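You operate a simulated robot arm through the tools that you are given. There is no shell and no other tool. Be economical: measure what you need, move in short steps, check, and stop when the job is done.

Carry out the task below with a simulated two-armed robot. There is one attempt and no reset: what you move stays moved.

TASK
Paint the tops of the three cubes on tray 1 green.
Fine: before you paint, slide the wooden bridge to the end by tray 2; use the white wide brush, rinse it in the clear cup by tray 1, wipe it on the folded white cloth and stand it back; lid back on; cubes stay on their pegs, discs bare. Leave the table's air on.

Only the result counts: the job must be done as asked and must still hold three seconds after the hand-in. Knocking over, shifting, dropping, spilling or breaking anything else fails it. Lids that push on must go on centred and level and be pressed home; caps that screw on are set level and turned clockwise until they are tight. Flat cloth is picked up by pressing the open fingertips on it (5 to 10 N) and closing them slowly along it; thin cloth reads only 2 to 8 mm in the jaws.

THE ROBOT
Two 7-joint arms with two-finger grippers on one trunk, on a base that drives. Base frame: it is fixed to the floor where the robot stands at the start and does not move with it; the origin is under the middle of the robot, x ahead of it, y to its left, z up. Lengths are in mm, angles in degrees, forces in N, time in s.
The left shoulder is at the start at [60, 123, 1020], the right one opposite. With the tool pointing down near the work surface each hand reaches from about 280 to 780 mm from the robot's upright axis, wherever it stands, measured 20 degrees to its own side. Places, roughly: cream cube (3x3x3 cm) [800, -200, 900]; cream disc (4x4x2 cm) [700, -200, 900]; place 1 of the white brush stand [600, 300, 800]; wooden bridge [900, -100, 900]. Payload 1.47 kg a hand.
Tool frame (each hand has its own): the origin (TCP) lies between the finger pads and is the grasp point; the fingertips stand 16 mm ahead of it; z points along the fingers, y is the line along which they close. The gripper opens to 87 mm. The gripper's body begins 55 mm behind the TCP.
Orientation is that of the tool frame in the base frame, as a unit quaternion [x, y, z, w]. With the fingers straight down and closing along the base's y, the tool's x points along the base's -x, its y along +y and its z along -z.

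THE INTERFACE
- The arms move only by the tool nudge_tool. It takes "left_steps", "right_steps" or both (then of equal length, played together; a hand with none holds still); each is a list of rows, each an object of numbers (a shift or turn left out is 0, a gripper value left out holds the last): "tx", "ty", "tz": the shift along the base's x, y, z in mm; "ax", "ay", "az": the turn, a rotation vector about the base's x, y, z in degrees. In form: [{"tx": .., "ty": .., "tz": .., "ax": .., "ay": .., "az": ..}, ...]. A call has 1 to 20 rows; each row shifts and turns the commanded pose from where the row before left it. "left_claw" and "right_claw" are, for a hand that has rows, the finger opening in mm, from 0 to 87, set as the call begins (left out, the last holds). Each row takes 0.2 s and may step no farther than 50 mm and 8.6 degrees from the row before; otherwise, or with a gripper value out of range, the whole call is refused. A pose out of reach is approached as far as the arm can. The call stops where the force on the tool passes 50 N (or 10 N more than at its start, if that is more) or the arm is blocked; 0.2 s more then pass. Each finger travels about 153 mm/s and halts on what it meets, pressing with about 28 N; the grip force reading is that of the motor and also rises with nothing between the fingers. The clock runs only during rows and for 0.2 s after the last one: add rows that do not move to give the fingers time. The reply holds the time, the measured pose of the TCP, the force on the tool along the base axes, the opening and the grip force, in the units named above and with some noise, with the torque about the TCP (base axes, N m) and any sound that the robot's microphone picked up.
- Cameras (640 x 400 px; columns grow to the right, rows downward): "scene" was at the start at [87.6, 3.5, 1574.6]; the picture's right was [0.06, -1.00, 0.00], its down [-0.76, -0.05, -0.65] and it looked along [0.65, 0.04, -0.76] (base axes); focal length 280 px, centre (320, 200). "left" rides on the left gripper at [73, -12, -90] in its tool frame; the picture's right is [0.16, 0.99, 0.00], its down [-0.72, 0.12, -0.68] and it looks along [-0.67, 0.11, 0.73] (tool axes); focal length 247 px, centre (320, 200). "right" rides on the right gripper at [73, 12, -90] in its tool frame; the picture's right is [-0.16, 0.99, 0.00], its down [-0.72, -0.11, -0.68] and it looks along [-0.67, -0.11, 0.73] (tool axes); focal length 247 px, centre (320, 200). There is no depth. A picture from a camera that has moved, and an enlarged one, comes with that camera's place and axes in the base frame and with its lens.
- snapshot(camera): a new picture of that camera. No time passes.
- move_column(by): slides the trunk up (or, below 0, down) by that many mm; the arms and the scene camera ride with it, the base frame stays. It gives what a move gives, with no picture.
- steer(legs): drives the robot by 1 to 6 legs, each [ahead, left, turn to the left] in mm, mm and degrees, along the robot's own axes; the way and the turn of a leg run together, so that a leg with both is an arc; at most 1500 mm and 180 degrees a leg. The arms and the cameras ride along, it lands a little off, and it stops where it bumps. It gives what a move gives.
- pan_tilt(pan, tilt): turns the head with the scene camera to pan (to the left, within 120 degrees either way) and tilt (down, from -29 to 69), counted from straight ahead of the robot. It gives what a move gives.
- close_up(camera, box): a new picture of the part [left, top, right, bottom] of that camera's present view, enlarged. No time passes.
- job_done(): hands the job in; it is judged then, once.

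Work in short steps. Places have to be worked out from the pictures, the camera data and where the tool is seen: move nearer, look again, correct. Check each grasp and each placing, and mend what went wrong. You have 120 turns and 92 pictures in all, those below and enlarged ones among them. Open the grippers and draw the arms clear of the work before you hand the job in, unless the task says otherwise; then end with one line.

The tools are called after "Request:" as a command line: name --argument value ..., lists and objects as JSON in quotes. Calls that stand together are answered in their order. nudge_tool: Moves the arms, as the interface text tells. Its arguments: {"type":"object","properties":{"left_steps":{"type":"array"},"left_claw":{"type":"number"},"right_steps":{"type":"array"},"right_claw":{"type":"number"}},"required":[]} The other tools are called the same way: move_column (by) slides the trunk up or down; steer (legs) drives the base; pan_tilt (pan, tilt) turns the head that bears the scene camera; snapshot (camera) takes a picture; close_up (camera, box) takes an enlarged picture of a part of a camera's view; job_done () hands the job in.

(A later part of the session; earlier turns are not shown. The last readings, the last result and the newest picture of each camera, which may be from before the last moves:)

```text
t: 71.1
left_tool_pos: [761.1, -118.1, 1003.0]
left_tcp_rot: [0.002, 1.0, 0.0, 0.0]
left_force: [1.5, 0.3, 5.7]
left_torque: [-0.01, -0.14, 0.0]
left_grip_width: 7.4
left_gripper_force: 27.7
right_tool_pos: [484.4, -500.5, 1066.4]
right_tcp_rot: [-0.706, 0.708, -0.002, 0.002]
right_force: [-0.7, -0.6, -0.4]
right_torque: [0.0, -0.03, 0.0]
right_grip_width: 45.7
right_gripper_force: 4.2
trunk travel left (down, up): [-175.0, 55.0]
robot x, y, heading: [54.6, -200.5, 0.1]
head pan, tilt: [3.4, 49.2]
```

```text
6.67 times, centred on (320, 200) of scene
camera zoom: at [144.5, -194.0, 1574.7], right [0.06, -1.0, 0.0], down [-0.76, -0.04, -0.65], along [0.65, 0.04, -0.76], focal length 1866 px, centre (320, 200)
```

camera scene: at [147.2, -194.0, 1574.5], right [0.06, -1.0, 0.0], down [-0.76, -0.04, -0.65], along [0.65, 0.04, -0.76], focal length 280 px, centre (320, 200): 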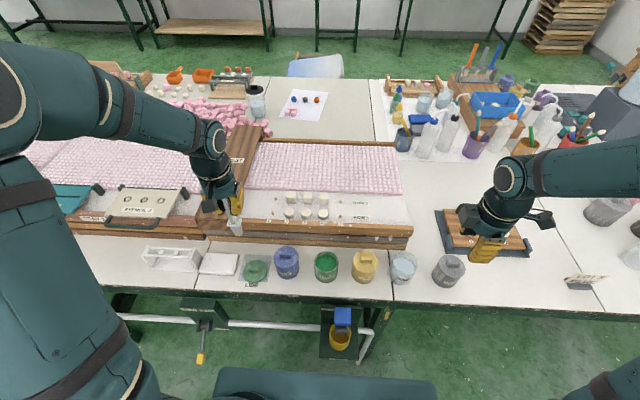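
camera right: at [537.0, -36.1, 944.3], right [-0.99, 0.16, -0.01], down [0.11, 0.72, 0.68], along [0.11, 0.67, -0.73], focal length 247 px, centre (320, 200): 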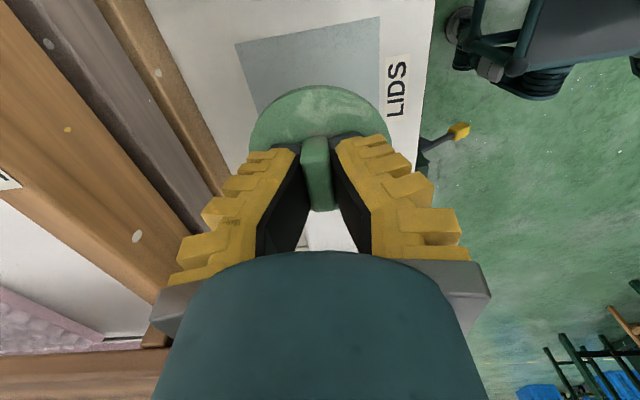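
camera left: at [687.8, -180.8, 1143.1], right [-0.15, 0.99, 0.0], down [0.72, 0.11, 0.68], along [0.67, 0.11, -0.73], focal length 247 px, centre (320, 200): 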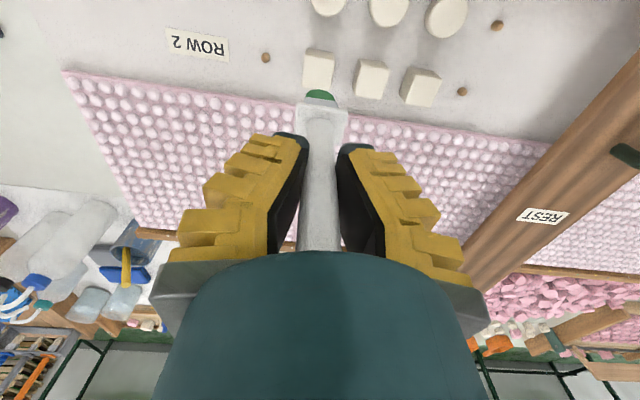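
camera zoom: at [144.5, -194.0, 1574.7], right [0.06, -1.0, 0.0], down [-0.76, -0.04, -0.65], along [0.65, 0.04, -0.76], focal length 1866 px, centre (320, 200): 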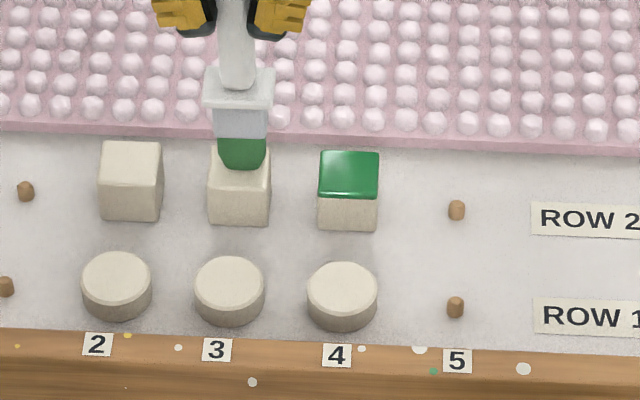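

Contact at 5.7 N on cube 3. I stroke it the same way, then move to cube 2 and touch down.

Request:
nudge_tool --left_steps '[{"ty": 2}, {"tx": 4}, {"tx": 2}, {"tx": -4}, {"tx": -4}, {"tx": -4}, {"tx": -4}, {"ty": -4}, {"tx": 4}, {"tx": 4}, {"tx": 4}, {"tx": 2}]'

Request:
nudge_tool --left_steps '[{"tz": 18}, {"tx": -2, "ty": 27}, {"tx": -2, "ty": 28}, {"tz": -10}, {"tz": -5}, {"tz": -2}, {"tz": -1.5}, {}]'

Request:
close_up --camera "scene" --box '[280, 170, 360, 230]'

```text
t: 73.7
left_tool_pos: [764.5, -120.0, 1002.6]
left_tcp_rot: [0.001, 1.0, 0.001, 0.0]
left_force: [-1.1, -0.1, 5.6]
left_torque: [0.03, 0.06, -0.02]
left_grip_width: 8.9
left_gripper_force: 27.8
right_tool_pos: [484.2, -500.4, 1067.1]
right_tcp_rot: [-0.706, 0.709, -0.002, 0.002]
right_force: [0.5, -0.1, -0.5]
right_torque: [-0.03, 0.02, 0.02]
right_grip_width: 45.8
right_gripper_force: 3.8
trunk travel left (down, up): [-175.0, 55.0]
robot x, y, heading: [57.5, -195.5, -0.3]
head pan, tilt: [3.4, 49.2]
```

```text
t: 75.5
left_tool_pos: [761.1, -66.5, 1001.4]
left_tcp_rot: [0.0, 1.0, 0.0, 0.0]
left_force: [-0.2, -0.7, 7.8]
left_torque: [-0.02, -0.08, 0.02]
left_grip_width: 8.7
left_gripper_force: 27.9
right_tool_pos: [484.9, -501.0, 1066.8]
right_tcp_rot: [-0.706, 0.708, -0.002, 0.002]
right_force: [0.1, 0.2, 0.6]
right_torque: [0.0, 0.04, 0.0]
right_grip_width: 46.0
right_gripper_force: 4.3
trunk travel left (down, up): [-175.0, 55.0]
robot x, y, heading: [57.9, -197.7, -0.2]
head pan, tilt: [3.4, 49.2]
```

```text
6.67 times, centred on (320, 200) of scene
camera zoom: at [144.1, -194.1, 1574.7], right [0.06, -1.0, 0.0], down [-0.75, -0.04, -0.65], along [0.65, 0.04, -0.76], focal length 1866 px, centre (320, 200)
```

zoom: 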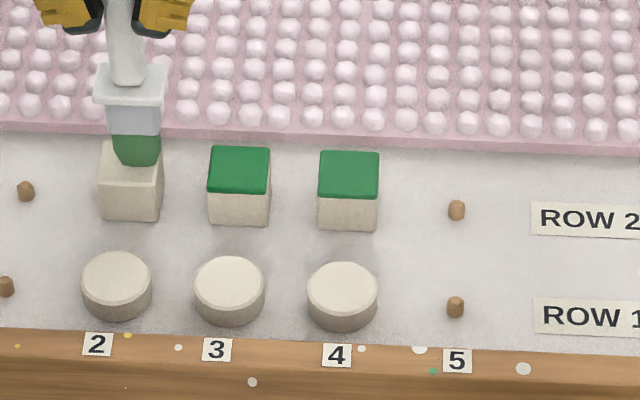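

Cube 3 is green. I stroke cube 2 (brush shifted slightly left), then lift and look.

Request:
nudge_tool --left_steps '[{"ty": 4}, {"tx": 4}, {"tx": 2}, {"tx": -4}, {"tx": -4}, {"tx": -4}, {"tx": -4}, {"ty": -4}, {"tx": 4}, {"tx": 4}, {"tx": 4}, {"tx": 2}]'

Request:
nudge_tool --left_steps '[{"tz": 20}, {"tz": 30}, {"ty": -30}, {"ty": -45}, {"ty": -45}, {"ty": -40}, {"tx": -35}, {"tx": -36}, {"tx": -36}, {"tx": -36}, {"tx": -36}, {"tx": -30}, {"ty": -45}, {"ty": -45}, {"ty": -45}, {"ty": -48}, {}]'

Request:
snapshot --camera "left"

Request:
close_up --camera "scene" --box '[270, 160, 450, 300]'

```text
t: 78.1
left_tool_pos: [765.4, -64.3, 1001.9]
left_tcp_rot: [0.003, 1.0, -0.001, 0.0]
left_force: [-1.2, -0.7, 5.6]
left_torque: [-0.02, 0.12, 0.03]
left_grip_width: 8.9
left_gripper_force: 28.0
right_tool_pos: [483.9, -500.4, 1067.3]
right_tcp_rot: [-0.706, 0.708, -0.002, 0.002]
right_force: [-0.5, 0.1, -0.4]
right_torque: [0.03, 0.03, -0.01]
right_grip_width: 46.0
right_gripper_force: 4.1
trunk travel left (down, up): [-175.0, 55.0]
robot x, y, heading: [56.3, -199.5, 0.0]
head pan, tilt: [3.4, 49.2]
```

```text
t: 81.7
left_tool_pos: [556.1, -406.0, 1048.2]
left_tcp_rot: [0.0, 1.0, -0.001, -0.001]
left_force: [0.6, -0.1, -0.3]
left_torque: [0.03, -0.02, 0.01]
left_grip_width: 6.3
left_gripper_force: 28.3
right_tool_pos: [483.8, -499.4, 1067.4]
right_tcp_rot: [-0.706, 0.708, -0.001, 0.001]
right_force: [0.2, 0.7, 0.3]
right_torque: [-0.05, 0.0, 0.01]
right_grip_width: 45.6
right_gripper_force: 4.2
trunk travel left (down, up): [-175.0, 55.0]
robot x, y, heading: [57.7, -195.9, -0.1]
head pan, tilt: [3.4, 49.2]
```

```text
26 pictures are left
camera left: at [483.6, -417.2, 1137.8], right [-0.16, 0.99, 0.0], down [0.72, 0.12, 0.68], along [0.67, 0.11, -0.73], focal length 247 px, centre (320, 200)
```

left: 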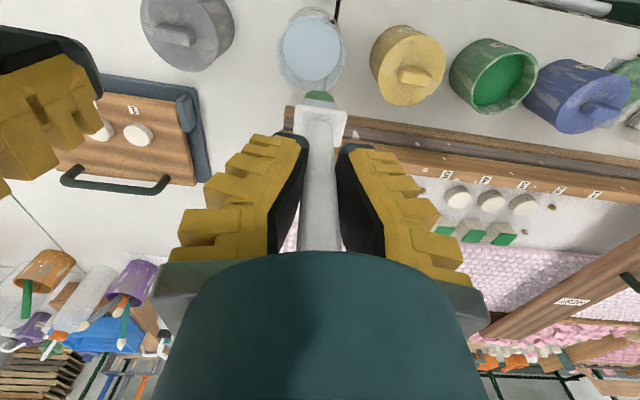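

```text
2.86 times, centred on (360, 230) of scene
camera zoom: at [145.0, -192.8, 1574.6], right [0.06, -1.0, 0.0], down [-0.76, -0.04, -0.65], along [0.65, 0.04, -0.76], focal length 800 px, centre (206, 114)
```

zoom: 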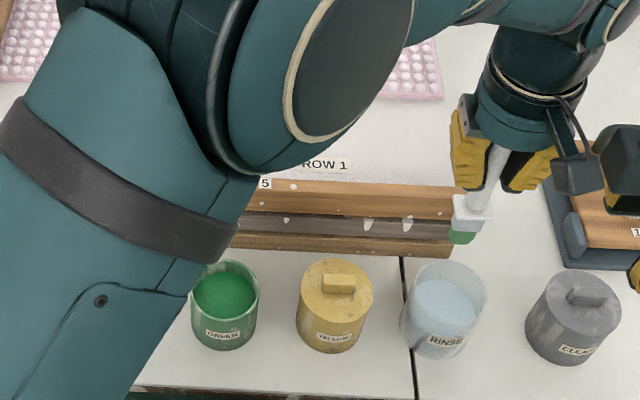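

Both strokes done; brush is near the rinse cup, whose centre I judge (547,-413). I move the right hand farther away and lower the brush into the water.

Request:
nudge_tool --left_steps '[{"tx": -5, "ty": -4}, {"tx": -4, "ty": -3}, {}, {}, {"tz": -20}, {"tz": -20}, {"tz": -20}, {"tz": -15}, {}]' --right_steps '[{"ty": -25, "tz": 10}, {"ty": -25, "tz": 10}, {"ty": -25, "tz": 10}, {"ty": -25, "tz": 10}, {}, {}, {}, {}, {}]'

Request:
close_up --camera "scene" --box '[360, 190, 440, 290]'

Request:
close_up --camera "left" --box '[220, 0, 420, 160]'

```text
t: 83.7
left_tool_pos: [547.2, -414.0, 975.3]
left_tcp_rot: [0.001, 1.0, -0.001, 0.0]
left_force: [-0.3, -0.3, -0.4]
left_torque: [-0.01, 0.01, -0.06]
left_grip_width: 6.2
left_gripper_force: 28.0
right_tool_pos: [484.4, -600.0, 1107.0]
right_tcp_rot: [-0.705, 0.709, -0.002, 0.002]
right_force: [0.4, -0.1, -0.3]
right_torque: [-0.05, 0.02, 0.01]
right_grip_width: 45.7
right_gripper_force: 4.3
trunk travel left (down, up): [-175.0, 55.0]
robot x, y, heading: [55.8, -195.6, 0.1]
head pan, tilt: [3.4, 49.2]
```

```text
4.00 times, centred on (400, 240) of scene
camera zoom: at [144.8, -193.8, 1574.6], right [0.06, -1.0, 0.0], down [-0.76, -0.04, -0.65], along [0.65, 0.04, -0.76], focal length 1120 px, centre (0, 40)
```

zoom: 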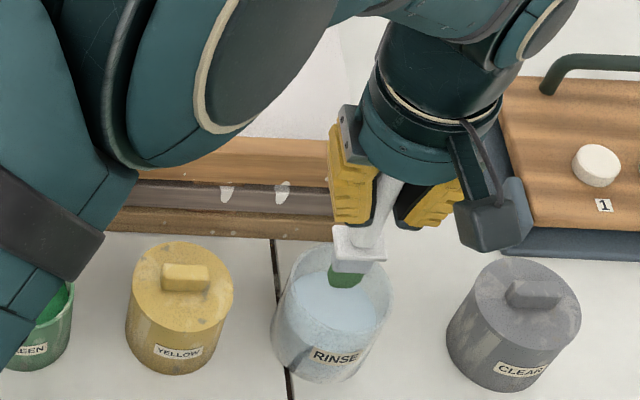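

```text
2.50 times, centred on (320, 80) of left
camera zoom: at [474.5, -424.6, 1064.5], right [-0.16, 0.99, 0.0], down [0.72, 0.11, 0.68], along [0.67, 0.11, -0.73], focal length 617 px, centre (320, 500)
```

zoom: 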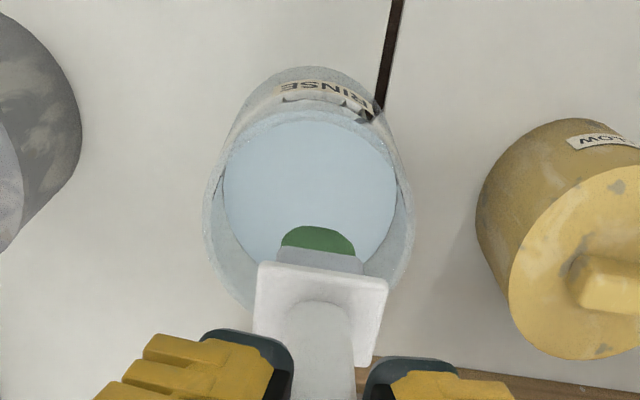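

The brush is centred over the cup. I lower into the water, swirl gently, and lift out.

Request:
nudge_tool --left_steps '[{"tz": -15, "ty": -1}, {"tz": -15}, {"tz": -12}, {"tz": -12}, {}, {"tx": 6}, {"ty": 5, "tx": -3}, {"tx": -6}, {"ty": -8}, {"tx": 8}, {"ty": 6, "tx": 2}, {"tx": -8}, {"ty": -5, "tx": -2}, {"tx": 6}, {"tx": -3, "ty": 2}, {}, {}]'

Request:
close_up --camera "scene" --box '[360, 190, 440, 290]'

```text
t: 87.3
left_tool_pos: [547.5, -416.5, 920.9]
left_tcp_rot: [0.002, 1.0, 0.0, 0.0]
left_force: [-0.2, 0.6, 0.0]
left_torque: [0.0, 0.04, -0.01]
left_grip_width: 6.3
left_gripper_force: 27.8
right_tool_pos: [482.8, -600.2, 1106.4]
right_tcp_rot: [-0.706, 0.708, -0.001, 0.002]
right_force: [-0.8, 0.0, -0.1]
right_torque: [-0.01, -0.03, -0.01]
right_grip_width: 45.8
right_gripper_force: 3.9
trunk travel left (down, up): [-175.0, 55.0]
robot x, y, heading: [57.2, -195.4, -0.1]
head pan, tilt: [3.4, 49.2]
```

```text
4.00 times, centred on (400, 240) of scene
camera zoom: at [144.8, -193.9, 1574.6], right [0.06, -1.0, 0.0], down [-0.76, -0.04, -0.65], along [0.65, 0.04, -0.76], focal length 1120 px, centre (0, 40)
```

zoom: 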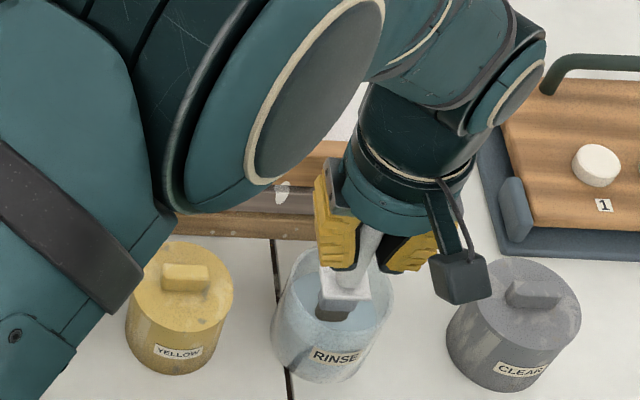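

The bristles are under water. I plunge once more, lift slowly just above the water to drain, then inspect.

Request:
nudge_tool --left_steps '[{"tz": 8}, {"tz": -8}, {"tz": 8}, {"tz": -8}, {"ty": 5}, {"ty": -5}, {"tz": 10}, {"tz": 10}, {"tz": 12}, {}, {}, {}, {}, {"tz": 12}, {"tz": 12}, {}, {}, {}, {}]'

Request:
close_up --camera "scene" --box '[360, 190, 440, 290]'

```text
t: 91.3
left_tool_pos: [546.1, -415.0, 976.4]
left_tcp_rot: [0.001, 1.0, -0.001, -0.001]
left_force: [0.2, 0.0, -0.6]
left_torque: [-0.01, -0.01, 0.0]
left_grip_width: 6.4
left_gripper_force: 28.1
right_tool_pos: [485.0, -600.0, 1108.0]
right_tcp_rot: [-0.706, 0.708, -0.002, 0.002]
right_force: [0.0, 0.3, -0.4]
right_torque: [0.02, -0.01, 0.01]
right_grip_width: 45.6
right_gripper_force: 4.0
trunk travel left (down, up): [-175.0, 55.0]
robot x, y, heading: [58.4, -199.3, -0.1]
head pan, tilt: [3.4, 49.2]
```

```text
4.00 times, centred on (400, 240) of scene
camera zoom: at [144.9, -193.9, 1574.6], right [0.06, -1.0, 0.0], down [-0.76, -0.04, -0.65], along [0.65, 0.04, -0.76], focal length 1120 px, centre (0, 40)
```

zoom: 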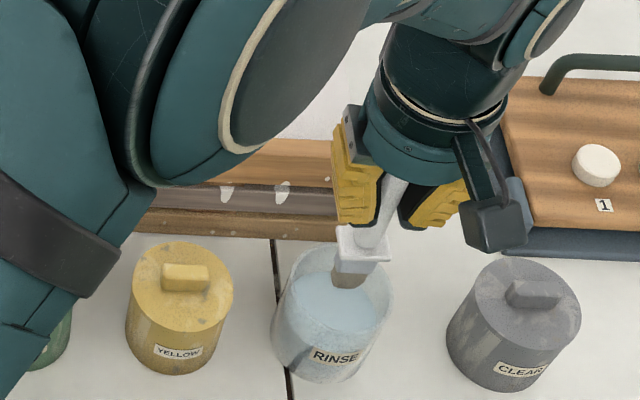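

The brush is clean. I raise it, drive the base back left 200, and carry it toward the folded cloth (judged centre (553,148)).

Request:
nudge_tool --left_steps '[{"tz": 25}, {"tz": 30}, {"tz": 30}, {"ty": 40}, {"ty": 45}, {"ty": 45}, {}]'

Request:
steer --legs '[[0, 200, 0]]'

Request:
snapshot --camera "scene"

```text
t: 92.9
left_tool_pos: [546.5, -287.5, 1062.0]
left_tcp_rot: [0.003, 1.0, 0.0, 0.0]
left_force: [-0.1, -1.0, -1.0]
left_torque: [0.05, -0.01, 0.01]
left_grip_width: 6.5
left_gripper_force: 28.2
right_tool_pos: [483.9, -600.6, 1107.4]
right_tcp_rot: [-0.707, 0.708, -0.001, 0.002]
right_force: [0.0, 0.5, 0.2]
right_torque: [0.01, 0.02, -0.02]
right_grip_width: 45.6
right_gripper_force: 4.0
trunk travel left (down, up): [-175.0, 55.0]
robot x, y, heading: [60.1, -196.6, -0.4]
head pan, tilt: [3.4, 49.2]
```

```text
t: 95.2
left_tool_pos: [545.2, -84.1, 1061.7]
left_tcp_rot: [0.0, 1.0, 0.0, 0.0]
left_force: [-0.2, 0.1, -0.2]
left_torque: [-0.01, -0.02, 0.02]
left_grip_width: 6.4
left_gripper_force: 27.6
right_tool_pos: [485.3, -397.9, 1107.4]
right_tcp_rot: [-0.707, 0.707, -0.001, 0.002]
right_force: [0.3, 0.6, -0.2]
right_torque: [-0.02, -0.02, -0.04]
right_grip_width: 45.8
right_gripper_force: 3.6
trunk travel left (down, up): [-175.0, 55.0]
robot x, y, heading: [55.6, 3.6, -0.3]
head pan, tilt: [3.4, 49.2]
```

```text
20 pictures are left
camera scene: at [145.2, 6.8, 1574.6], right [0.06, -1.0, 0.0], down [-0.76, -0.05, -0.65], along [0.65, 0.04, -0.76], focal length 280 px, centre (320, 200)
```

scene: 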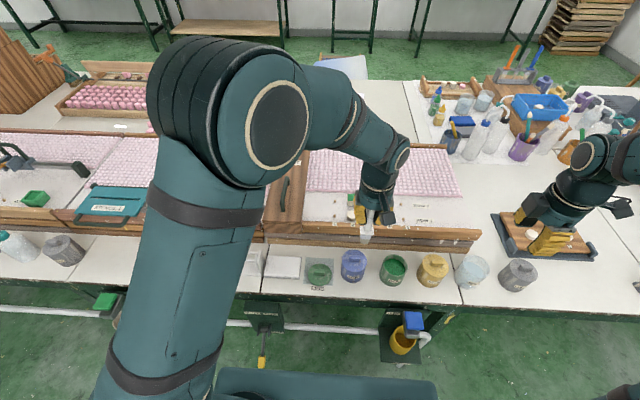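

I carry the brush over the cloth at (551,150) and lower partly.

Request:
nudge_tool --left_steps '[{"tx": 1, "ty": 40}, {"tx": 1, "ty": 40}, {"tx": 1, "ty": 40}, {"tx": 1, "ty": 40}, {"tx": 1, "ty": 40}, {"ty": 32}, {"tz": -40}, {"tz": -40}, {"tz": -35}, {"tz": -25}, {}]'

Request:
snapshot --camera "left"

```text
t: 97.7
left_tool_pos: [549.3, 146.6, 922.5]
left_tcp_rot: [0.0, 1.0, 0.0, 0.0]
left_force: [0.0, 0.1, 0.1]
left_torque: [0.02, -0.01, 0.01]
left_grip_width: 6.4
left_gripper_force: 27.7
right_tool_pos: [484.8, -399.5, 1108.4]
right_tcp_rot: [-0.706, 0.708, -0.003, 0.002]
right_force: [0.0, 0.1, 0.0]
right_torque: [-0.02, -0.01, -0.01]
right_grip_width: 45.5
right_gripper_force: 3.6
trunk travel left (down, up): [-175.0, 55.0]
robot x, y, heading: [59.6, 3.3, -0.0]
head pan, tilt: [3.4, 49.2]
```

```text
19 pictures are left
camera left: at [477.2, 135.1, 1011.4], right [-0.16, 0.99, 0.0], down [0.72, 0.12, 0.68], along [0.67, 0.11, -0.73], focal length 247 px, centre (320, 200)
```

left: 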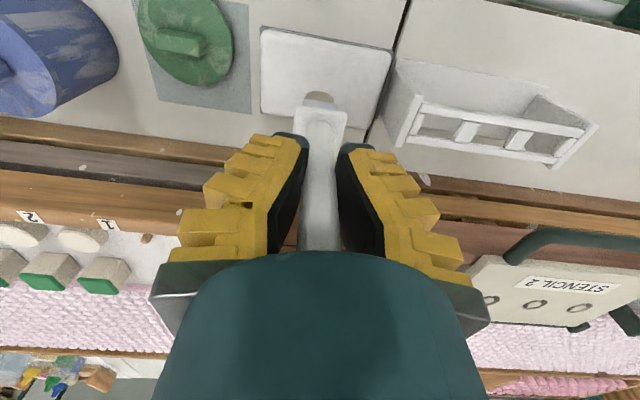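

The cloth lies under the brush (x 511–587, centre y≈150). I lower near contact and then in small steps.

Request:
nudge_tool --left_steps '[{"tz": -8}, {"tz": -8}, {"tz": -4}, {"tz": -2}]'

Request:
nudge_tool --left_steps '[{"tz": -1.5}, {"tz": -1}]'

Request:
nudge_tool --left_steps '[{"tz": -1.5}, {"tz": -1}]'

```text
t: 98.7
left_tool_pos: [551.7, 145.2, 900.7]
left_tcp_rot: [0.0, 1.0, 0.0, 0.0]
left_force: [-2.2, -0.5, 15.1]
left_torque: [0.01, 0.21, 0.02]
left_grip_width: 13.3
left_gripper_force: 28.1
right_tool_pos: [484.6, -399.7, 1108.6]
right_tcp_rot: [-0.707, 0.707, -0.002, 0.001]
right_force: [0.4, 0.2, -0.3]
right_torque: [0.01, 0.03, -0.03]
right_grip_width: 45.8
right_gripper_force: 4.0
trunk travel left (down, up): [-175.0, 55.0]
robot x, y, heading: [58.2, 1.1, -0.2]
head pan, tilt: [3.4, 49.2]
```

```text
t: 99.2
left_tool_pos: [551.2, 147.0, 898.8]
left_tcp_rot: [0.0, 1.0, -0.001, 0.002]
left_force: [0.8, 0.3, 20.8]
left_torque: [0.0, -0.26, 0.0]
left_grip_width: 18.6
left_gripper_force: 28.7
right_tool_pos: [486.1, -399.6, 1109.2]
right_tcp_rot: [-0.707, 0.707, -0.002, 0.002]
right_force: [0.0, 0.7, 0.1]
right_torque: [0.03, -0.02, -0.03]
right_grip_width: 45.7
right_gripper_force: 4.5
trunk travel left (down, up): [-175.0, 55.0]
robot x, y, heading: [55.6, 5.4, -0.2]
head pan, tilt: [3.4, 49.2]
```

```text
t: 99.8
left_tool_pos: [551.1, 145.7, 894.6]
left_tcp_rot: [0.0, 1.0, 0.0, 0.001]
left_force: [1.2, 0.0, 28.8]
left_torque: [0.0, -0.24, 0.0]
left_grip_width: 20.4
left_gripper_force: 27.4
right_tool_pos: [485.3, -399.7, 1108.4]
right_tcp_rot: [-0.707, 0.707, -0.003, 0.003]
right_force: [0.0, -0.4, -0.8]
right_torque: [-0.01, 0.01, 0.0]
right_grip_width: 45.8
right_gripper_force: 4.1
trunk travel left (down, up): [-175.0, 55.0]
robot x, y, heading: [56.9, 4.7, 0.0]
head pan, tilt: [3.4, 49.2]
```

I pressed too much (29 N; the handle slid a few mm in the jaws). I back off and check.

Request:
nudge_tool --left_steps '[{"tz": 2}, {"tz": 2}, {}]'

Request:
close_up --camera "left" --box '[180, 0, 460, 260]'

```text
t: 100.7
left_tool_pos: [551.9, 147.2, 899.9]
left_tcp_rot: [0.0, 1.0, 0.0, 0.0]
left_force: [1.3, -0.6, 16.3]
left_torque: [0.01, -0.17, 0.0]
left_grip_width: 14.9
left_gripper_force: 28.5
right_tool_pos: [485.4, -397.8, 1108.4]
right_tcp_rot: [-0.706, 0.708, -0.002, 0.001]
right_force: [-0.2, 0.7, 0.1]
right_torque: [0.01, -0.01, -0.01]
right_grip_width: 45.8
right_gripper_force: 4.4
trunk travel left (down, up): [-175.0, 55.0]
robot x, y, heading: [60.6, 0.5, -0.0]
head pan, tilt: [3.4, 49.2]
```

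```text
1.54 times, centred on (320, 130) of left
camera zoom: at [477.5, 134.9, 988.4], right [-0.16, 0.99, 0.0], down [0.72, 0.12, 0.68], along [0.67, 0.11, -0.73], focal length 380 px, centre (320, 308)
```

zoom: 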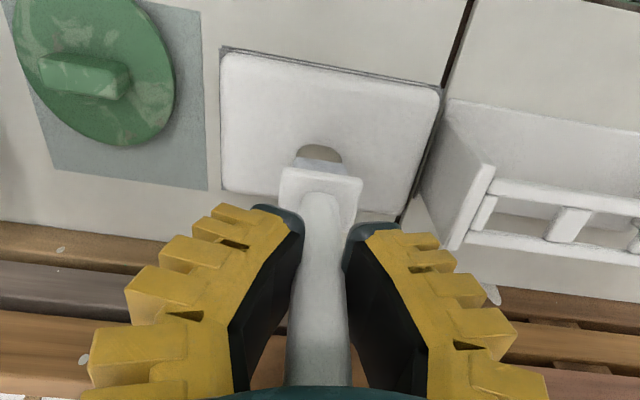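

The brush is still straight and springy in grip. I rise 3.5 mm for a light touch and wipe with short strokes.

Request:
nudge_tool --left_steps '[{"tz": 3.5}, {"tx": 4}, {"tx": 4}, {"tx": -4}, {"tx": -4}, {"tx": -4}, {"tx": -4}, {"tx": 4}, {"tx": 4}]'

```text
t: 102.7
left_tool_pos: [551.7, 148.1, 902.6]
left_tcp_rot: [0.0, 1.0, -0.001, -0.001]
left_force: [-0.5, -0.1, 2.2]
left_torque: [0.02, 0.06, -0.02]
left_grip_width: 7.0
left_gripper_force: 28.0
right_tool_pos: [486.0, -399.1, 1107.9]
right_tcp_rot: [-0.706, 0.708, -0.002, 0.002]
right_force: [0.0, -0.2, 0.4]
right_torque: [-0.01, 0.0, 0.01]
right_grip_width: 45.9
right_gripper_force: 3.9
trunk travel left (down, up): [-175.0, 55.0]
robot x, y, heading: [55.6, 0.3, -0.1]
head pan, tilt: [3.4, 49.2]
```

Light 2 N contact during strokes. I press 1 mm more, wipe along x and y again, then lift and inspect.

Request:
nudge_tool --left_steps '[{"tz": -1}, {"tx": 5}, {"tx": 5}, {"tx": -5}, {"tx": -5}, {"tx": -5}, {"tx": -5}, {"tx": 5}, {"tx": 5}, {"ty": 4}, {"ty": -4}, {"tz": 10}, {"tz": 20}, {}]'

Request:
snapshot --camera "left"

```text
t: 105.7
left_tool_pos: [552.6, 146.6, 931.1]
left_tcp_rot: [0.0, 1.0, -0.001, 0.0]
left_force: [-0.6, 0.5, 0.1]
left_torque: [0.01, 0.0, 0.04]
left_grip_width: 6.3
left_gripper_force: 27.8
right_tool_pos: [485.8, -398.4, 1108.3]
right_tcp_rot: [-0.707, 0.708, -0.002, 0.001]
right_force: [0.9, 0.0, -0.2]
right_torque: [0.0, -0.02, 0.0]
right_grip_width: 45.6
right_gripper_force: 4.4
trunk travel left (down, up): [-175.0, 55.0]
robot x, y, heading: [58.3, 3.0, 0.3]
head pan, tilt: [3.4, 49.2]
```

```text
17 pictures are left
camera left: at [479.5, 135.6, 1020.9], right [-0.16, 0.99, 0.0], down [0.72, 0.12, 0.68], along [0.67, 0.11, -0.73], focal length 247 px, centre (320, 200)
```

left: 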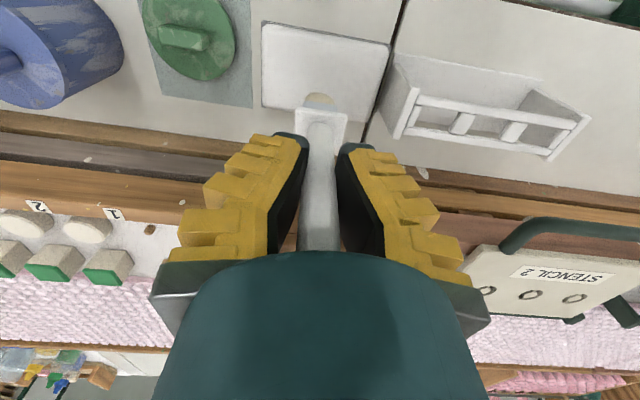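

The bristles are clean and cream again, and the cloth lies unmoved. I raise and carry the brush above its place 1 in the stand.

Request:
nudge_tool --left_steps '[{"tz": 30}, {"tz": 30}, {"ty": 38}, {"ty": 38}, {"ty": 38}, {"ty": 38}, {"ty": 36}, {"tz": -20}, {}]'

Request:
close_up --camera "left" --box '[200, 20, 440, 190]'

Request:
close_up --camera "scene" --box '[170, 180, 290, 300]'

```text
t: 107.7
left_tool_pos: [551.3, 335.9, 971.5]
left_tcp_rot: [-0.001, 1.0, 0.0, 0.0]
left_force: [0.0, -0.2, -0.2]
left_torque: [0.01, 0.0, -0.02]
left_grip_width: 6.1
left_gripper_force: 28.1
right_tool_pos: [485.7, -398.6, 1107.3]
right_tcp_rot: [-0.706, 0.708, -0.002, 0.003]
right_force: [0.0, 0.3, -0.6]
right_torque: [-0.02, 0.03, -0.01]
right_grip_width: 45.8
right_gripper_force: 4.3
trunk travel left (down, up): [-175.0, 55.0]
robot x, y, heading: [58.8, 2.7, -0.1]
head pan, tilt: [3.4, 49.2]
```

```text
2.35 times, centred on (320, 105) of left
camera zoom: at [477.9, 324.9, 1060.7], right [-0.16, 0.99, 0.0], down [0.72, 0.12, 0.68], along [0.67, 0.11, -0.73], focal length 581 px, centre (320, 424)
```

zoom: 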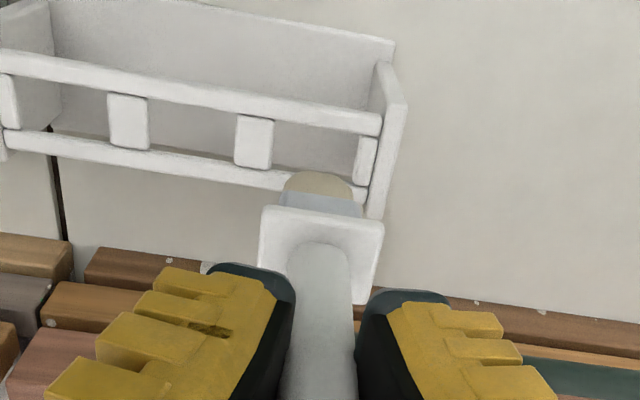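

```text
3.33 times, centred on (230, 240) of scene
camera zoom: at [144.6, 6.6, 1574.7], right [0.06, -1.0, 0.0], down [-0.75, -0.05, -0.65], along [0.65, 0.04, -0.76], focal length 933 px, centre (620, 67)
```

zoom: 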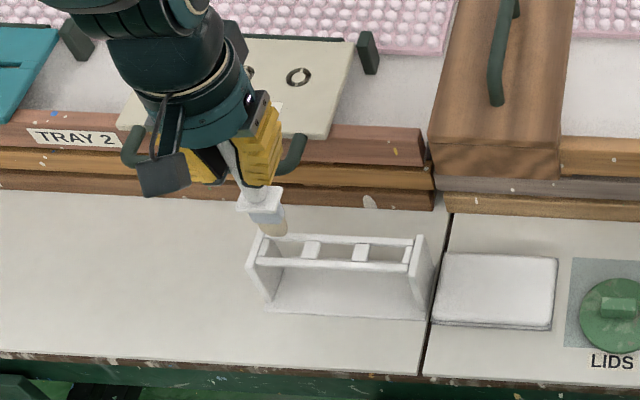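

Projecting the tip straight down it lands ~2.5 mm to the +y side of the slot centre. I correct, lower the bristles into the slot and check.

Request:
nudge_tool --left_steps '[{"ty": -2.5}, {"tz": -10}, {"tz": -10}, {"tz": -8}, {"tz": -6}, {}]'

Request:
close_up --camera "left" --box '[200, 20, 440, 190]'

```text
t: 109.0
left_tool_pos: [550.3, 332.0, 936.6]
left_tcp_rot: [0.0, 1.0, 0.0, 0.0]
left_force: [-0.8, -0.9, -0.3]
left_torque: [-0.02, -0.04, 0.0]
left_grip_width: 6.4
left_gripper_force: 28.0
right_tool_pos: [485.5, -399.6, 1107.1]
right_tcp_rot: [-0.706, 0.708, -0.003, 0.003]
right_force: [0.2, 0.0, 0.3]
right_torque: [0.01, -0.04, 0.01]
right_grip_width: 45.8
right_gripper_force: 4.2
trunk travel left (down, up): [-175.0, 55.0]
robot x, y, heading: [56.7, -0.4, 0.1]
head pan, tilt: [3.4, 49.2]
```

```text
2.35 times, centred on (320, 105) of left
camera zoom: at [477.4, 320.6, 1026.5], right [-0.16, 0.99, 0.0], down [0.72, 0.12, 0.68], along [0.67, 0.11, -0.73], focal length 581 px, centre (320, 424)
```

zoom: 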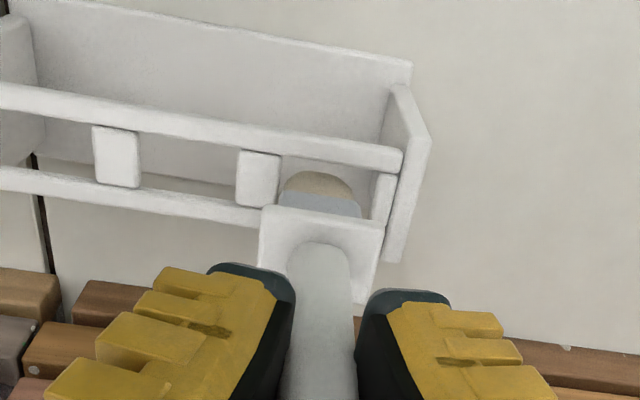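

The bristles are inside the slot gap, about 2 mm off centre the other way; I shift +1.5 and lower further, watching forces.

Request:
nudge_tool --left_steps '[{"ty": 1.5, "tz": -4}, {"tz": -6}, {"tz": -6}, {"tz": -6}, {"tz": -4}, {}]'

Request:
close_up --camera "left" --box '[200, 20, 440, 190]'

```text
t: 110.1
left_tool_pos: [552.6, 335.0, 922.1]
left_tcp_rot: [-0.001, 1.0, 0.001, 0.006]
left_force: [-8.4, -2.8, 31.2]
left_torque: [-0.15, 0.51, -0.05]
left_grip_width: 14.7
left_gripper_force: 27.0
right_tool_pos: [484.2, -400.1, 1107.6]
right_tcp_rot: [-0.707, 0.707, -0.002, 0.003]
right_force: [1.0, -0.6, -0.3]
right_torque: [-0.01, 0.04, 0.01]
right_grip_width: 45.8
right_gripper_force: 4.2
trunk travel left (down, up): [-175.0, 55.0]
robot x, y, heading: [58.2, 1.5, 0.1]
head pan, tilt: [3.4, 49.2]
stopped in row 5 (left hand): the force on the tool passed its limit at 54 N (the readings are from after the stop); the commanded pose is now the measured one
```

```text
2.35 times, centred on (320, 105) of left
camera zoom: at [478.5, 322.2, 1009.6], right [-0.16, 0.99, 0.0], down [0.72, 0.12, 0.69], along [0.68, 0.11, -0.73], focal length 581 px, centre (320, 424)
```

zoom: 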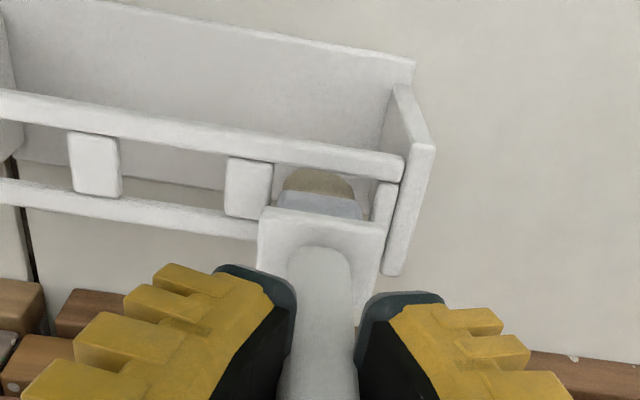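

The force shows the brush back side touching the rear rail (gap x≈548–565). I lift 10 mm to relieve it, shift −3 in x, and check before lowering again.

Request:
nudge_tool --left_steps '[{"tz": 5}, {"tz": 5}, {"tz": 4, "tx": -1.5}, {"tx": -1.5}, {}]'

Request:
close_up --camera "scene" --box '[190, 200, 270, 275]'

Request:
close_up --camera "left" --box '[240, 60, 400, 200]'

```text
t: 111.3
left_tool_pos: [550.4, 333.6, 931.6]
left_tcp_rot: [0.0, 1.0, 0.001, 0.004]
left_force: [-0.9, 0.1, -0.2]
left_torque: [0.01, -0.02, 0.0]
left_grip_width: 6.3
left_gripper_force: 28.1
right_tool_pos: [486.8, -398.2, 1107.0]
right_tcp_rot: [0.708, -0.706, 0.002, -0.002]
right_force: [0.2, -0.2, 0.1]
right_torque: [-0.03, 0.01, 0.01]
right_grip_width: 45.9
right_gripper_force: 4.6
trunk travel left (down, up): [-175.0, 55.0]
robot x, y, heading: [57.0, 1.7, -0.2]
head pan, tilt: [3.4, 49.2]
```

```text
5.33 times, centred on (230, 238) of scene
camera zoom: at [145.2, 6.4, 1574.6], right [0.06, -1.0, 0.0], down [-0.76, -0.05, -0.65], along [0.65, 0.04, -0.76], focal length 1493 px, centre (800, 0)
```

zoom: 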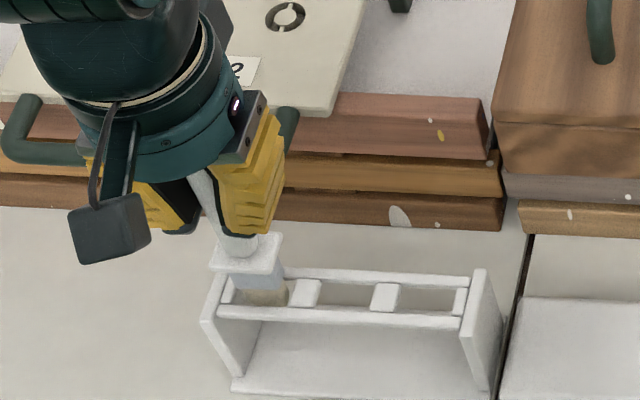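

```text
2.86 times, centred on (320, 130) of left
camera zoom: at [477.1, 322.3, 1020.9], right [-0.16, 0.99, 0.0], down [0.72, 0.12, 0.69], along [0.68, 0.11, -0.73], focal length 706 px, centre (320, 400)
```

zoom: 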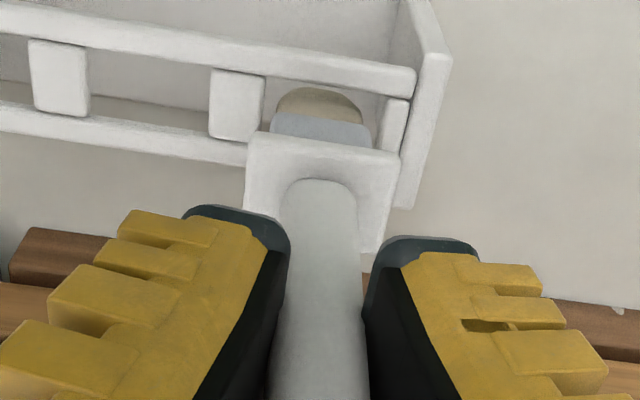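

The brush now sits about mid-gap. I lower slowly 12 mm and read the force.

Request:
nudge_tool --left_steps '[{"tz": -3}, {"tz": -3}, {"tz": -3}, {"tz": -3}, {}]'

```text
t: 112.5
left_tool_pos: [550.7, 335.1, 918.9]
left_tcp_rot: [-0.001, 1.0, 0.001, 0.003]
left_force: [-0.7, -1.0, -0.8]
left_torque: [0.0, -0.01, 0.01]
left_grip_width: 6.2
left_gripper_force: 28.2
right_tool_pos: [485.3, -398.6, 1108.1]
right_tcp_rot: [0.707, -0.707, 0.002, -0.002]
right_force: [-0.6, -0.3, 0.5]
right_torque: [0.0, 0.02, 0.07]
right_grip_width: 45.9
right_gripper_force: 4.2
trunk travel left (down, up): [-175.0, 55.0]
robot x, y, heading: [55.6, 3.7, 0.2]
head pan, tilt: [3.4, 49.2]
```

No resistance now at 919. I continue down slowly toward the seat at ≈900.

Request:
nudge_tool --left_steps '[{"tz": -3}, {"tz": -3}, {"tz": -3}, {"tz": -2}, {"tz": -2}, {}]'

```text
t: 113.9
left_tool_pos: [550.4, 333.8, 907.5]
left_tcp_rot: [-0.001, 1.0, 0.001, 0.004]
left_force: [0.4, -0.4, -0.5]
left_torque: [-0.01, 0.02, 0.02]
left_grip_width: 6.3
left_gripper_force: 27.7
right_tool_pos: [486.2, -399.2, 1108.5]
right_tcp_rot: [0.707, -0.707, 0.001, -0.002]
right_force: [-0.3, -0.1, -1.1]
right_torque: [-0.02, 0.02, -0.03]
right_grip_width: 45.5
right_gripper_force: 4.5
trunk travel left (down, up): [-175.0, 55.0]
robot x, y, heading: [57.5, 6.0, 0.0]
head pan, tilt: [3.4, 49.2]
```

Request:
nudge_tool --left_steps '[{"tz": -2}, {"tz": -2}, {}]'

```text
t: 114.7
left_tool_pos: [551.4, 334.2, 904.2]
left_tcp_rot: [0.0, 1.0, 0.002, 0.002]
left_force: [0.8, -0.2, -0.2]
left_torque: [0.02, -0.03, -0.01]
left_grip_width: 6.2
left_gripper_force: 28.0
right_tool_pos: [486.4, -398.5, 1108.2]
right_tcp_rot: [-0.707, 0.707, -0.002, 0.002]
right_force: [-0.6, -0.5, -0.5]
right_torque: [-0.03, 0.02, 0.0]
right_grip_width: 45.5
right_gripper_force: 4.1
trunk travel left (down, up): [-175.0, 55.0]
robot x, y, heading: [55.5, 2.9, -0.1]
head pan, tilt: [3.4, 49.2]
```

No contact at 904; I go on another 4 mm and look for the shoulder meeting the rails.

Request:
nudge_tool --left_steps '[{"tz": -2}, {"tz": -2}, {}]'

Request:
close_up --camera "scene" --box '[190, 200, 270, 275]'

```text
t: 115.5
left_tool_pos: [550.4, 335.1, 898.9]
left_tcp_rot: [0.0, 1.0, 0.001, 0.004]
left_force: [0.0, -0.8, -0.2]
left_torque: [0.01, 0.0, -0.02]
left_grip_width: 6.3
left_gripper_force: 28.1
right_tool_pos: [485.3, -399.5, 1107.9]
right_tcp_rot: [-0.707, 0.707, -0.002, 0.002]
right_force: [0.2, 0.4, 0.1]
right_torque: [0.02, 0.01, 0.03]
right_grip_width: 45.9
right_gripper_force: 4.5
trunk travel left (down, up): [-175.0, 55.0]
robot x, y, heading: [56.8, 3.6, -0.1]
head pan, tilt: [3.4, 49.2]
```

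```text
5.33 times, centred on (230, 238) of scene
camera zoom: at [145.1, 6.4, 1574.6], right [0.06, -1.0, 0.0], down [-0.76, -0.05, -0.65], along [0.65, 0.04, -0.76], focal length 1493 px, centre (800, 0)
```

zoom: 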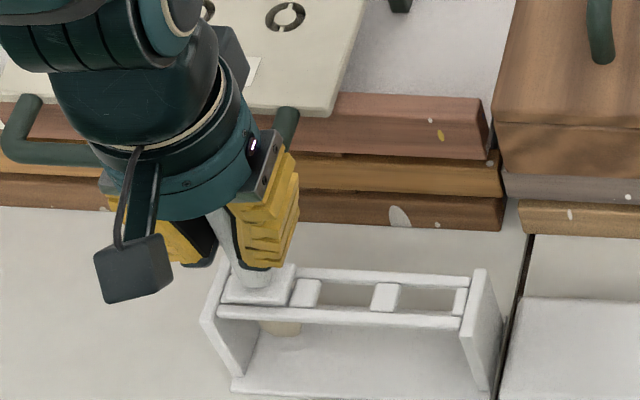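

The shoulder is almost on the rails. I lower 1.5 mm steps until it seats.

Request:
nudge_tool --left_steps '[{"tz": -1.5}, {"tz": -1}, {}]'

```text
t: 116.3
left_tool_pos: [550.9, 333.8, 895.8]
left_tcp_rot: [-0.001, 1.0, 0.002, 0.004]
left_force: [-1.2, -0.4, 0.0]
left_torque: [0.0, -0.02, 0.0]
left_grip_width: 6.9
left_gripper_force: 28.1
right_tool_pos: [486.1, -399.7, 1107.4]
right_tcp_rot: [-0.707, 0.707, -0.002, 0.003]
right_force: [0.0, -1.2, 0.2]
right_torque: [-0.01, 0.01, 0.01]
right_grip_width: 45.6
right_gripper_force: 4.2
trunk travel left (down, up): [-175.0, 55.0]
robot x, y, heading: [58.3, 2.9, 0.1]
head pan, tilt: [3.4, 49.2]
```

Request:
nudge_tool --left_steps '[{"tz": -1}, {"tz": -0.5}, {}]'

```text
t: 117.1
left_tool_pos: [550.1, 333.4, 894.6]
left_tcp_rot: [0.0, 1.0, 0.001, 0.004]
left_force: [-0.1, 0.2, 10.2]
left_torque: [0.0, -0.15, -0.01]
left_grip_width: 10.5
left_gripper_force: 27.5
right_tool_pos: [486.7, -399.1, 1108.9]
right_tcp_rot: [-0.707, 0.707, -0.002, 0.002]
right_force: [0.1, 0.9, 1.3]
right_torque: [-0.04, 0.0, 0.04]
right_grip_width: 45.8
right_gripper_force: 3.9
trunk travel left (down, up): [-175.0, 55.0]
robot x, y, heading: [57.5, 3.0, 0.1]
head pan, tilt: [3.4, 49.2]
```

The brush is seated (10 N). I open the jaws and rise straight up.

Request:
nudge_tool --left_steps '[{}, {}, {}]' --left_claw 50

Request:
nudge_tool --left_steps '[{"tz": 15}, {"tz": 25}, {"tz": 35}, {"tz": 40}, {"tz": 40}, {"tx": -40, "ty": 20}, {"tx": -40, "ty": 20}, {}]' --right_steps '[{}, {}, {}, {}, {}, {}, {}, {}]'

Request:
close_up --camera "scene" --box '[170, 170, 450, 300]'

```text
t: 117.9
left_tool_pos: [550.7, 334.1, 894.4]
left_tcp_rot: [0.0, 1.0, 0.0, 0.004]
left_force: [0.9, -0.3, 0.0]
left_torque: [0.02, -0.01, -0.01]
left_grip_width: 55.1
left_gripper_force: 4.0
right_tool_pos: [486.0, -399.1, 1107.9]
right_tcp_rot: [0.707, -0.707, 0.002, -0.001]
right_force: [0.0, -0.7, -0.4]
right_torque: [-0.01, 0.03, 0.0]
right_grip_width: 45.8
right_gripper_force: 4.2
trunk travel left (down, up): [-175.0, 55.0]
robot x, y, heading: [55.3, 4.6, -0.2]
head pan, tilt: [3.4, 49.2]
```

```text
t: 119.7
left_tool_pos: [469.1, 374.6, 1049.1]
left_tcp_rot: [-0.001, 1.0, 0.001, 0.002]
left_force: [0.7, -0.2, -0.3]
left_torque: [0.01, 0.05, -0.04]
left_grip_width: 55.4
left_gripper_force: 4.4
right_tool_pos: [486.5, -399.0, 1107.6]
right_tcp_rot: [0.707, -0.707, 0.002, -0.002]
right_force: [0.4, 0.3, 0.0]
right_torque: [-0.03, 0.02, -0.01]
right_grip_width: 45.7
right_gripper_force: 3.7
trunk travel left (down, up): [-175.0, 55.0]
robot x, y, heading: [57.0, 2.9, 0.0]
head pan, tilt: [3.4, 49.2]
```

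```text
2.29 times, centred on (310, 235) of scene
camera zoom: at [146.0, 6.1, 1574.5], right [0.06, -1.0, 0.0], down [-0.76, -0.05, -0.65], along [0.65, 0.04, -0.76], focal length 640 px, centre (343, 120)
```

zoom: 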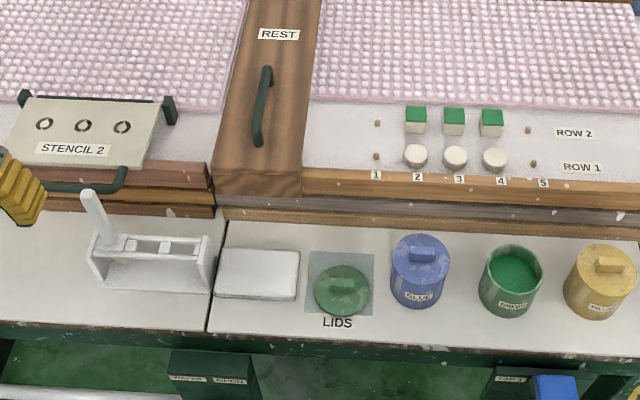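

Brush, cloth, cubes and bridge look right. Now the right hand returns above the lid on the mat (release pose was (549,32,787)).

Request:
nudge_tool --right_steps '[{"tx": 6, "ty": 43, "tz": -15}, {"tx": 6, "ty": 43, "tz": -15}, {"tx": 6, "ty": 43, "tz": -15}, {"tx": 6, "ty": 43, "tz": -15}, {"tx": 6, "ty": 43, "tz": -15}, {"tx": 6, "ty": 43, "tz": -15}, {"tx": 7, "ty": 43, "tz": -15}, {"tx": 7, "ty": 43, "tz": -15}, {"tx": 7, "ty": 43, "tz": -15}, {"tx": 6, "ty": 44, "tz": -15}, {"tz": -45}, {"tz": -40}, {"tz": -25}, {}]'

Request:
snapshot --camera "right"

```text
t: 122.7
left_tool_pos: [470.5, 374.6, 1050.5]
left_tcp_rot: [0.0, 1.0, 0.001, 0.004]
left_force: [-0.7, -0.5, -0.3]
left_torque: [-0.03, 0.0, 0.04]
left_grip_width: 55.3
left_gripper_force: 3.8
right_tool_pos: [548.8, 31.6, 847.3]
right_tcp_rot: [-0.707, 0.707, -0.002, 0.002]
right_force: [-0.4, 0.1, 0.0]
right_torque: [0.01, 0.0, -0.01]
right_grip_width: 45.7
right_gripper_force: 4.3
trunk travel left (down, up): [-175.0, 55.0]
robot x, y, heading: [60.1, 5.6, -0.2]
head pan, tilt: [3.4, 49.2]
```

```text
8 pictures are left
camera right: at [536.5, -40.4, 937.5], right [-0.99, 0.16, 0.0], down [0.11, 0.72, 0.68], along [0.11, 0.67, -0.73], focal length 247 px, centre (320, 200)
```

right: 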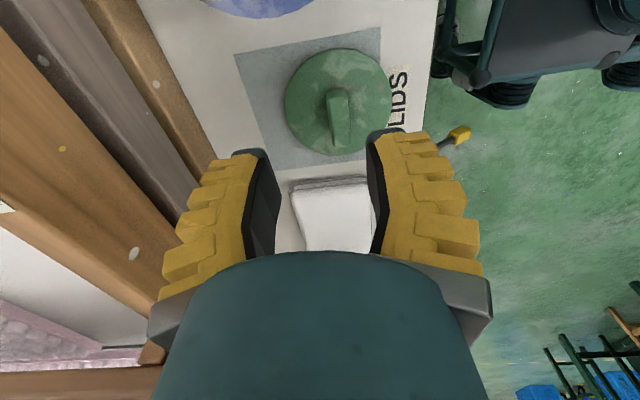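

The lid lies ~12 mm nearer the robot than where I set it (centre ≈(536.5,27.5)), still on the mat. I shift accordingly, lower partly and recheck.

Request:
nudge_tool --right_steps '[{"tx": -6, "ty": -2}, {"tx": -6, "ty": -2}, {"tz": -20}, {"tz": -20}, {"tz": -8}, {}]'

Request:
close_up --camera "right" --box '[200, 30, 440, 260]'

```text
t: 124.1
left_tool_pos: [470.3, 374.9, 1049.5]
left_tcp_rot: [0.0, 1.0, 0.0, 0.004]
left_force: [-0.8, 0.0, 0.7]
left_torque: [-0.03, -0.01, -0.05]
left_grip_width: 55.3
left_gripper_force: 3.8
right_tool_pos: [537.5, 27.9, 800.5]
right_tcp_rot: [0.708, -0.707, 0.002, -0.002]
right_force: [-0.8, 0.0, 0.4]
right_torque: [-0.02, 0.0, -0.03]
right_grip_width: 46.0
right_gripper_force: 4.2
trunk travel left (down, up): [-175.0, 55.0]
robot x, y, heading: [58.2, 2.9, 0.1]
head pan, tilt: [3.4, 49.2]
```

```text
1.74 times, centred on (320, 145) of right
camera zoom: at [523.6, -45.3, 889.2], right [-0.99, 0.16, 0.0], down [0.11, 0.72, 0.68], along [0.11, 0.67, -0.73], focal length 430 px, centre (320, 296)
```

zoom: 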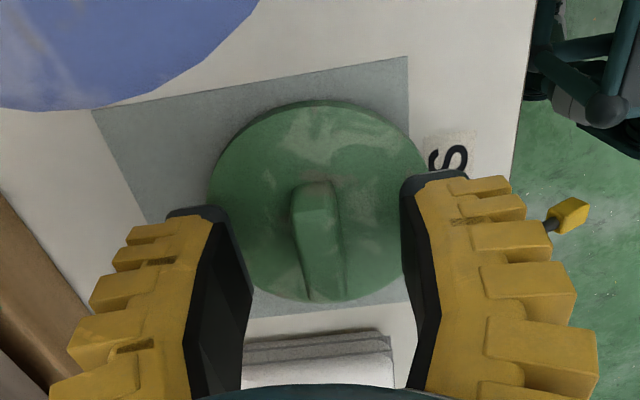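

The knob is between the fingers; I shift +3 in y for centring, lower to 788.5, close, and check.

Request:
nudge_tool --right_steps '[{"ty": 3, "tz": -6}, {"tz": -5.5}, {}]'

Request:
nudge_tool --right_steps '[{}, {}, {}]' --right_claw 0

Request:
nudge_tool --right_steps '[{"tz": 4}, {"tz": 6}, {"tz": 8}, {"tz": 10}, {"tz": 10}, {"tz": 10}, {"tz": 12}, {"tz": 15}, {"tz": 15}, {"tz": 15}, {"tz": 15}, {"tz": 15}, {}]'

Request:
close_up --camera "right" --box '[200, 30, 440, 260]'

```text
t: 124.9
left_tool_pos: [469.1, 373.7, 1048.9]
left_tcp_rot: [0.001, 1.0, 0.001, 0.003]
left_force: [-0.3, -0.2, 0.6]
left_torque: [0.01, -0.03, -0.01]
left_grip_width: 55.3
left_gripper_force: 4.1
right_tool_pos: [534.4, 31.1, 788.5]
right_tcp_rot: [-0.707, 0.707, -0.002, 0.002]
right_force: [-0.5, 0.1, -1.0]
right_torque: [0.0, -0.01, -0.02]
right_grip_width: 45.8
right_gripper_force: 3.9
trunk travel left (down, up): [-175.0, 55.0]
robot x, y, heading: [54.5, 3.0, -0.0]
head pan, tilt: [3.4, 49.2]
```

```text
t: 125.7
left_tool_pos: [469.5, 374.7, 1051.0]
left_tcp_rot: [0.0, 1.0, 0.001, 0.004]
left_force: [0.4, 0.4, 0.2]
left_torque: [0.01, -0.04, 0.02]
left_grip_width: 55.6
left_gripper_force: 3.8
right_tool_pos: [535.6, 31.0, 787.7]
right_tcp_rot: [0.708, -0.707, 0.001, -0.002]
right_force: [-0.3, -0.4, 9.0]
right_torque: [0.0, 0.01, 0.0]
right_grip_width: 7.1
right_gripper_force: 28.2
trunk travel left (down, up): [-175.0, 55.0]
robot x, y, heading: [59.6, 3.6, 0.1]
head pan, tilt: [3.4, 49.2]
```

```text
t: 128.5
left_tool_pos: [470.1, 374.1, 1049.5]
left_tcp_rot: [0.0, 1.0, 0.0, 0.003]
left_force: [0.1, -0.1, 0.4]
left_torque: [-0.01, 0.02, 0.02]
left_grip_width: 55.2
left_gripper_force: 3.5
right_tool_pos: [536.9, 31.0, 922.3]
right_tcp_rot: [-0.707, 0.707, -0.002, 0.003]
right_force: [0.3, 0.4, 0.7]
right_torque: [-0.02, -0.01, -0.01]
right_grip_width: 5.6
right_gripper_force: 28.0
trunk travel left (down, up): [-175.0, 55.0]
robot x, y, heading: [57.7, 6.0, -0.2]
head pan, tilt: [3.4, 49.2]
```

```text
1.74 times, centred on (320, 145) of right
camera zoom: at [523.9, -41.1, 1012.5], right [-0.99, 0.16, 0.0], down [0.11, 0.72, 0.68], along [0.11, 0.67, -0.73], focal length 430 px, centre (320, 296)
```

zoom: 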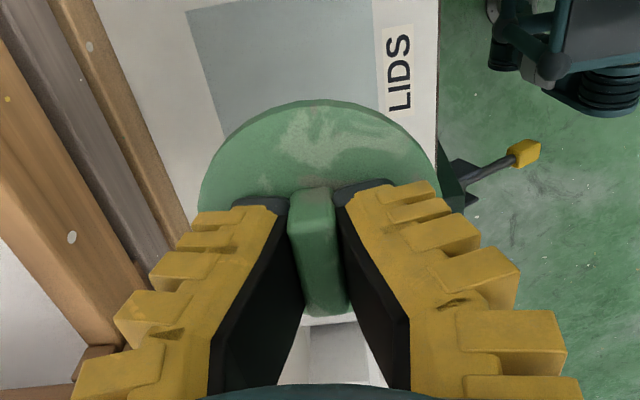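

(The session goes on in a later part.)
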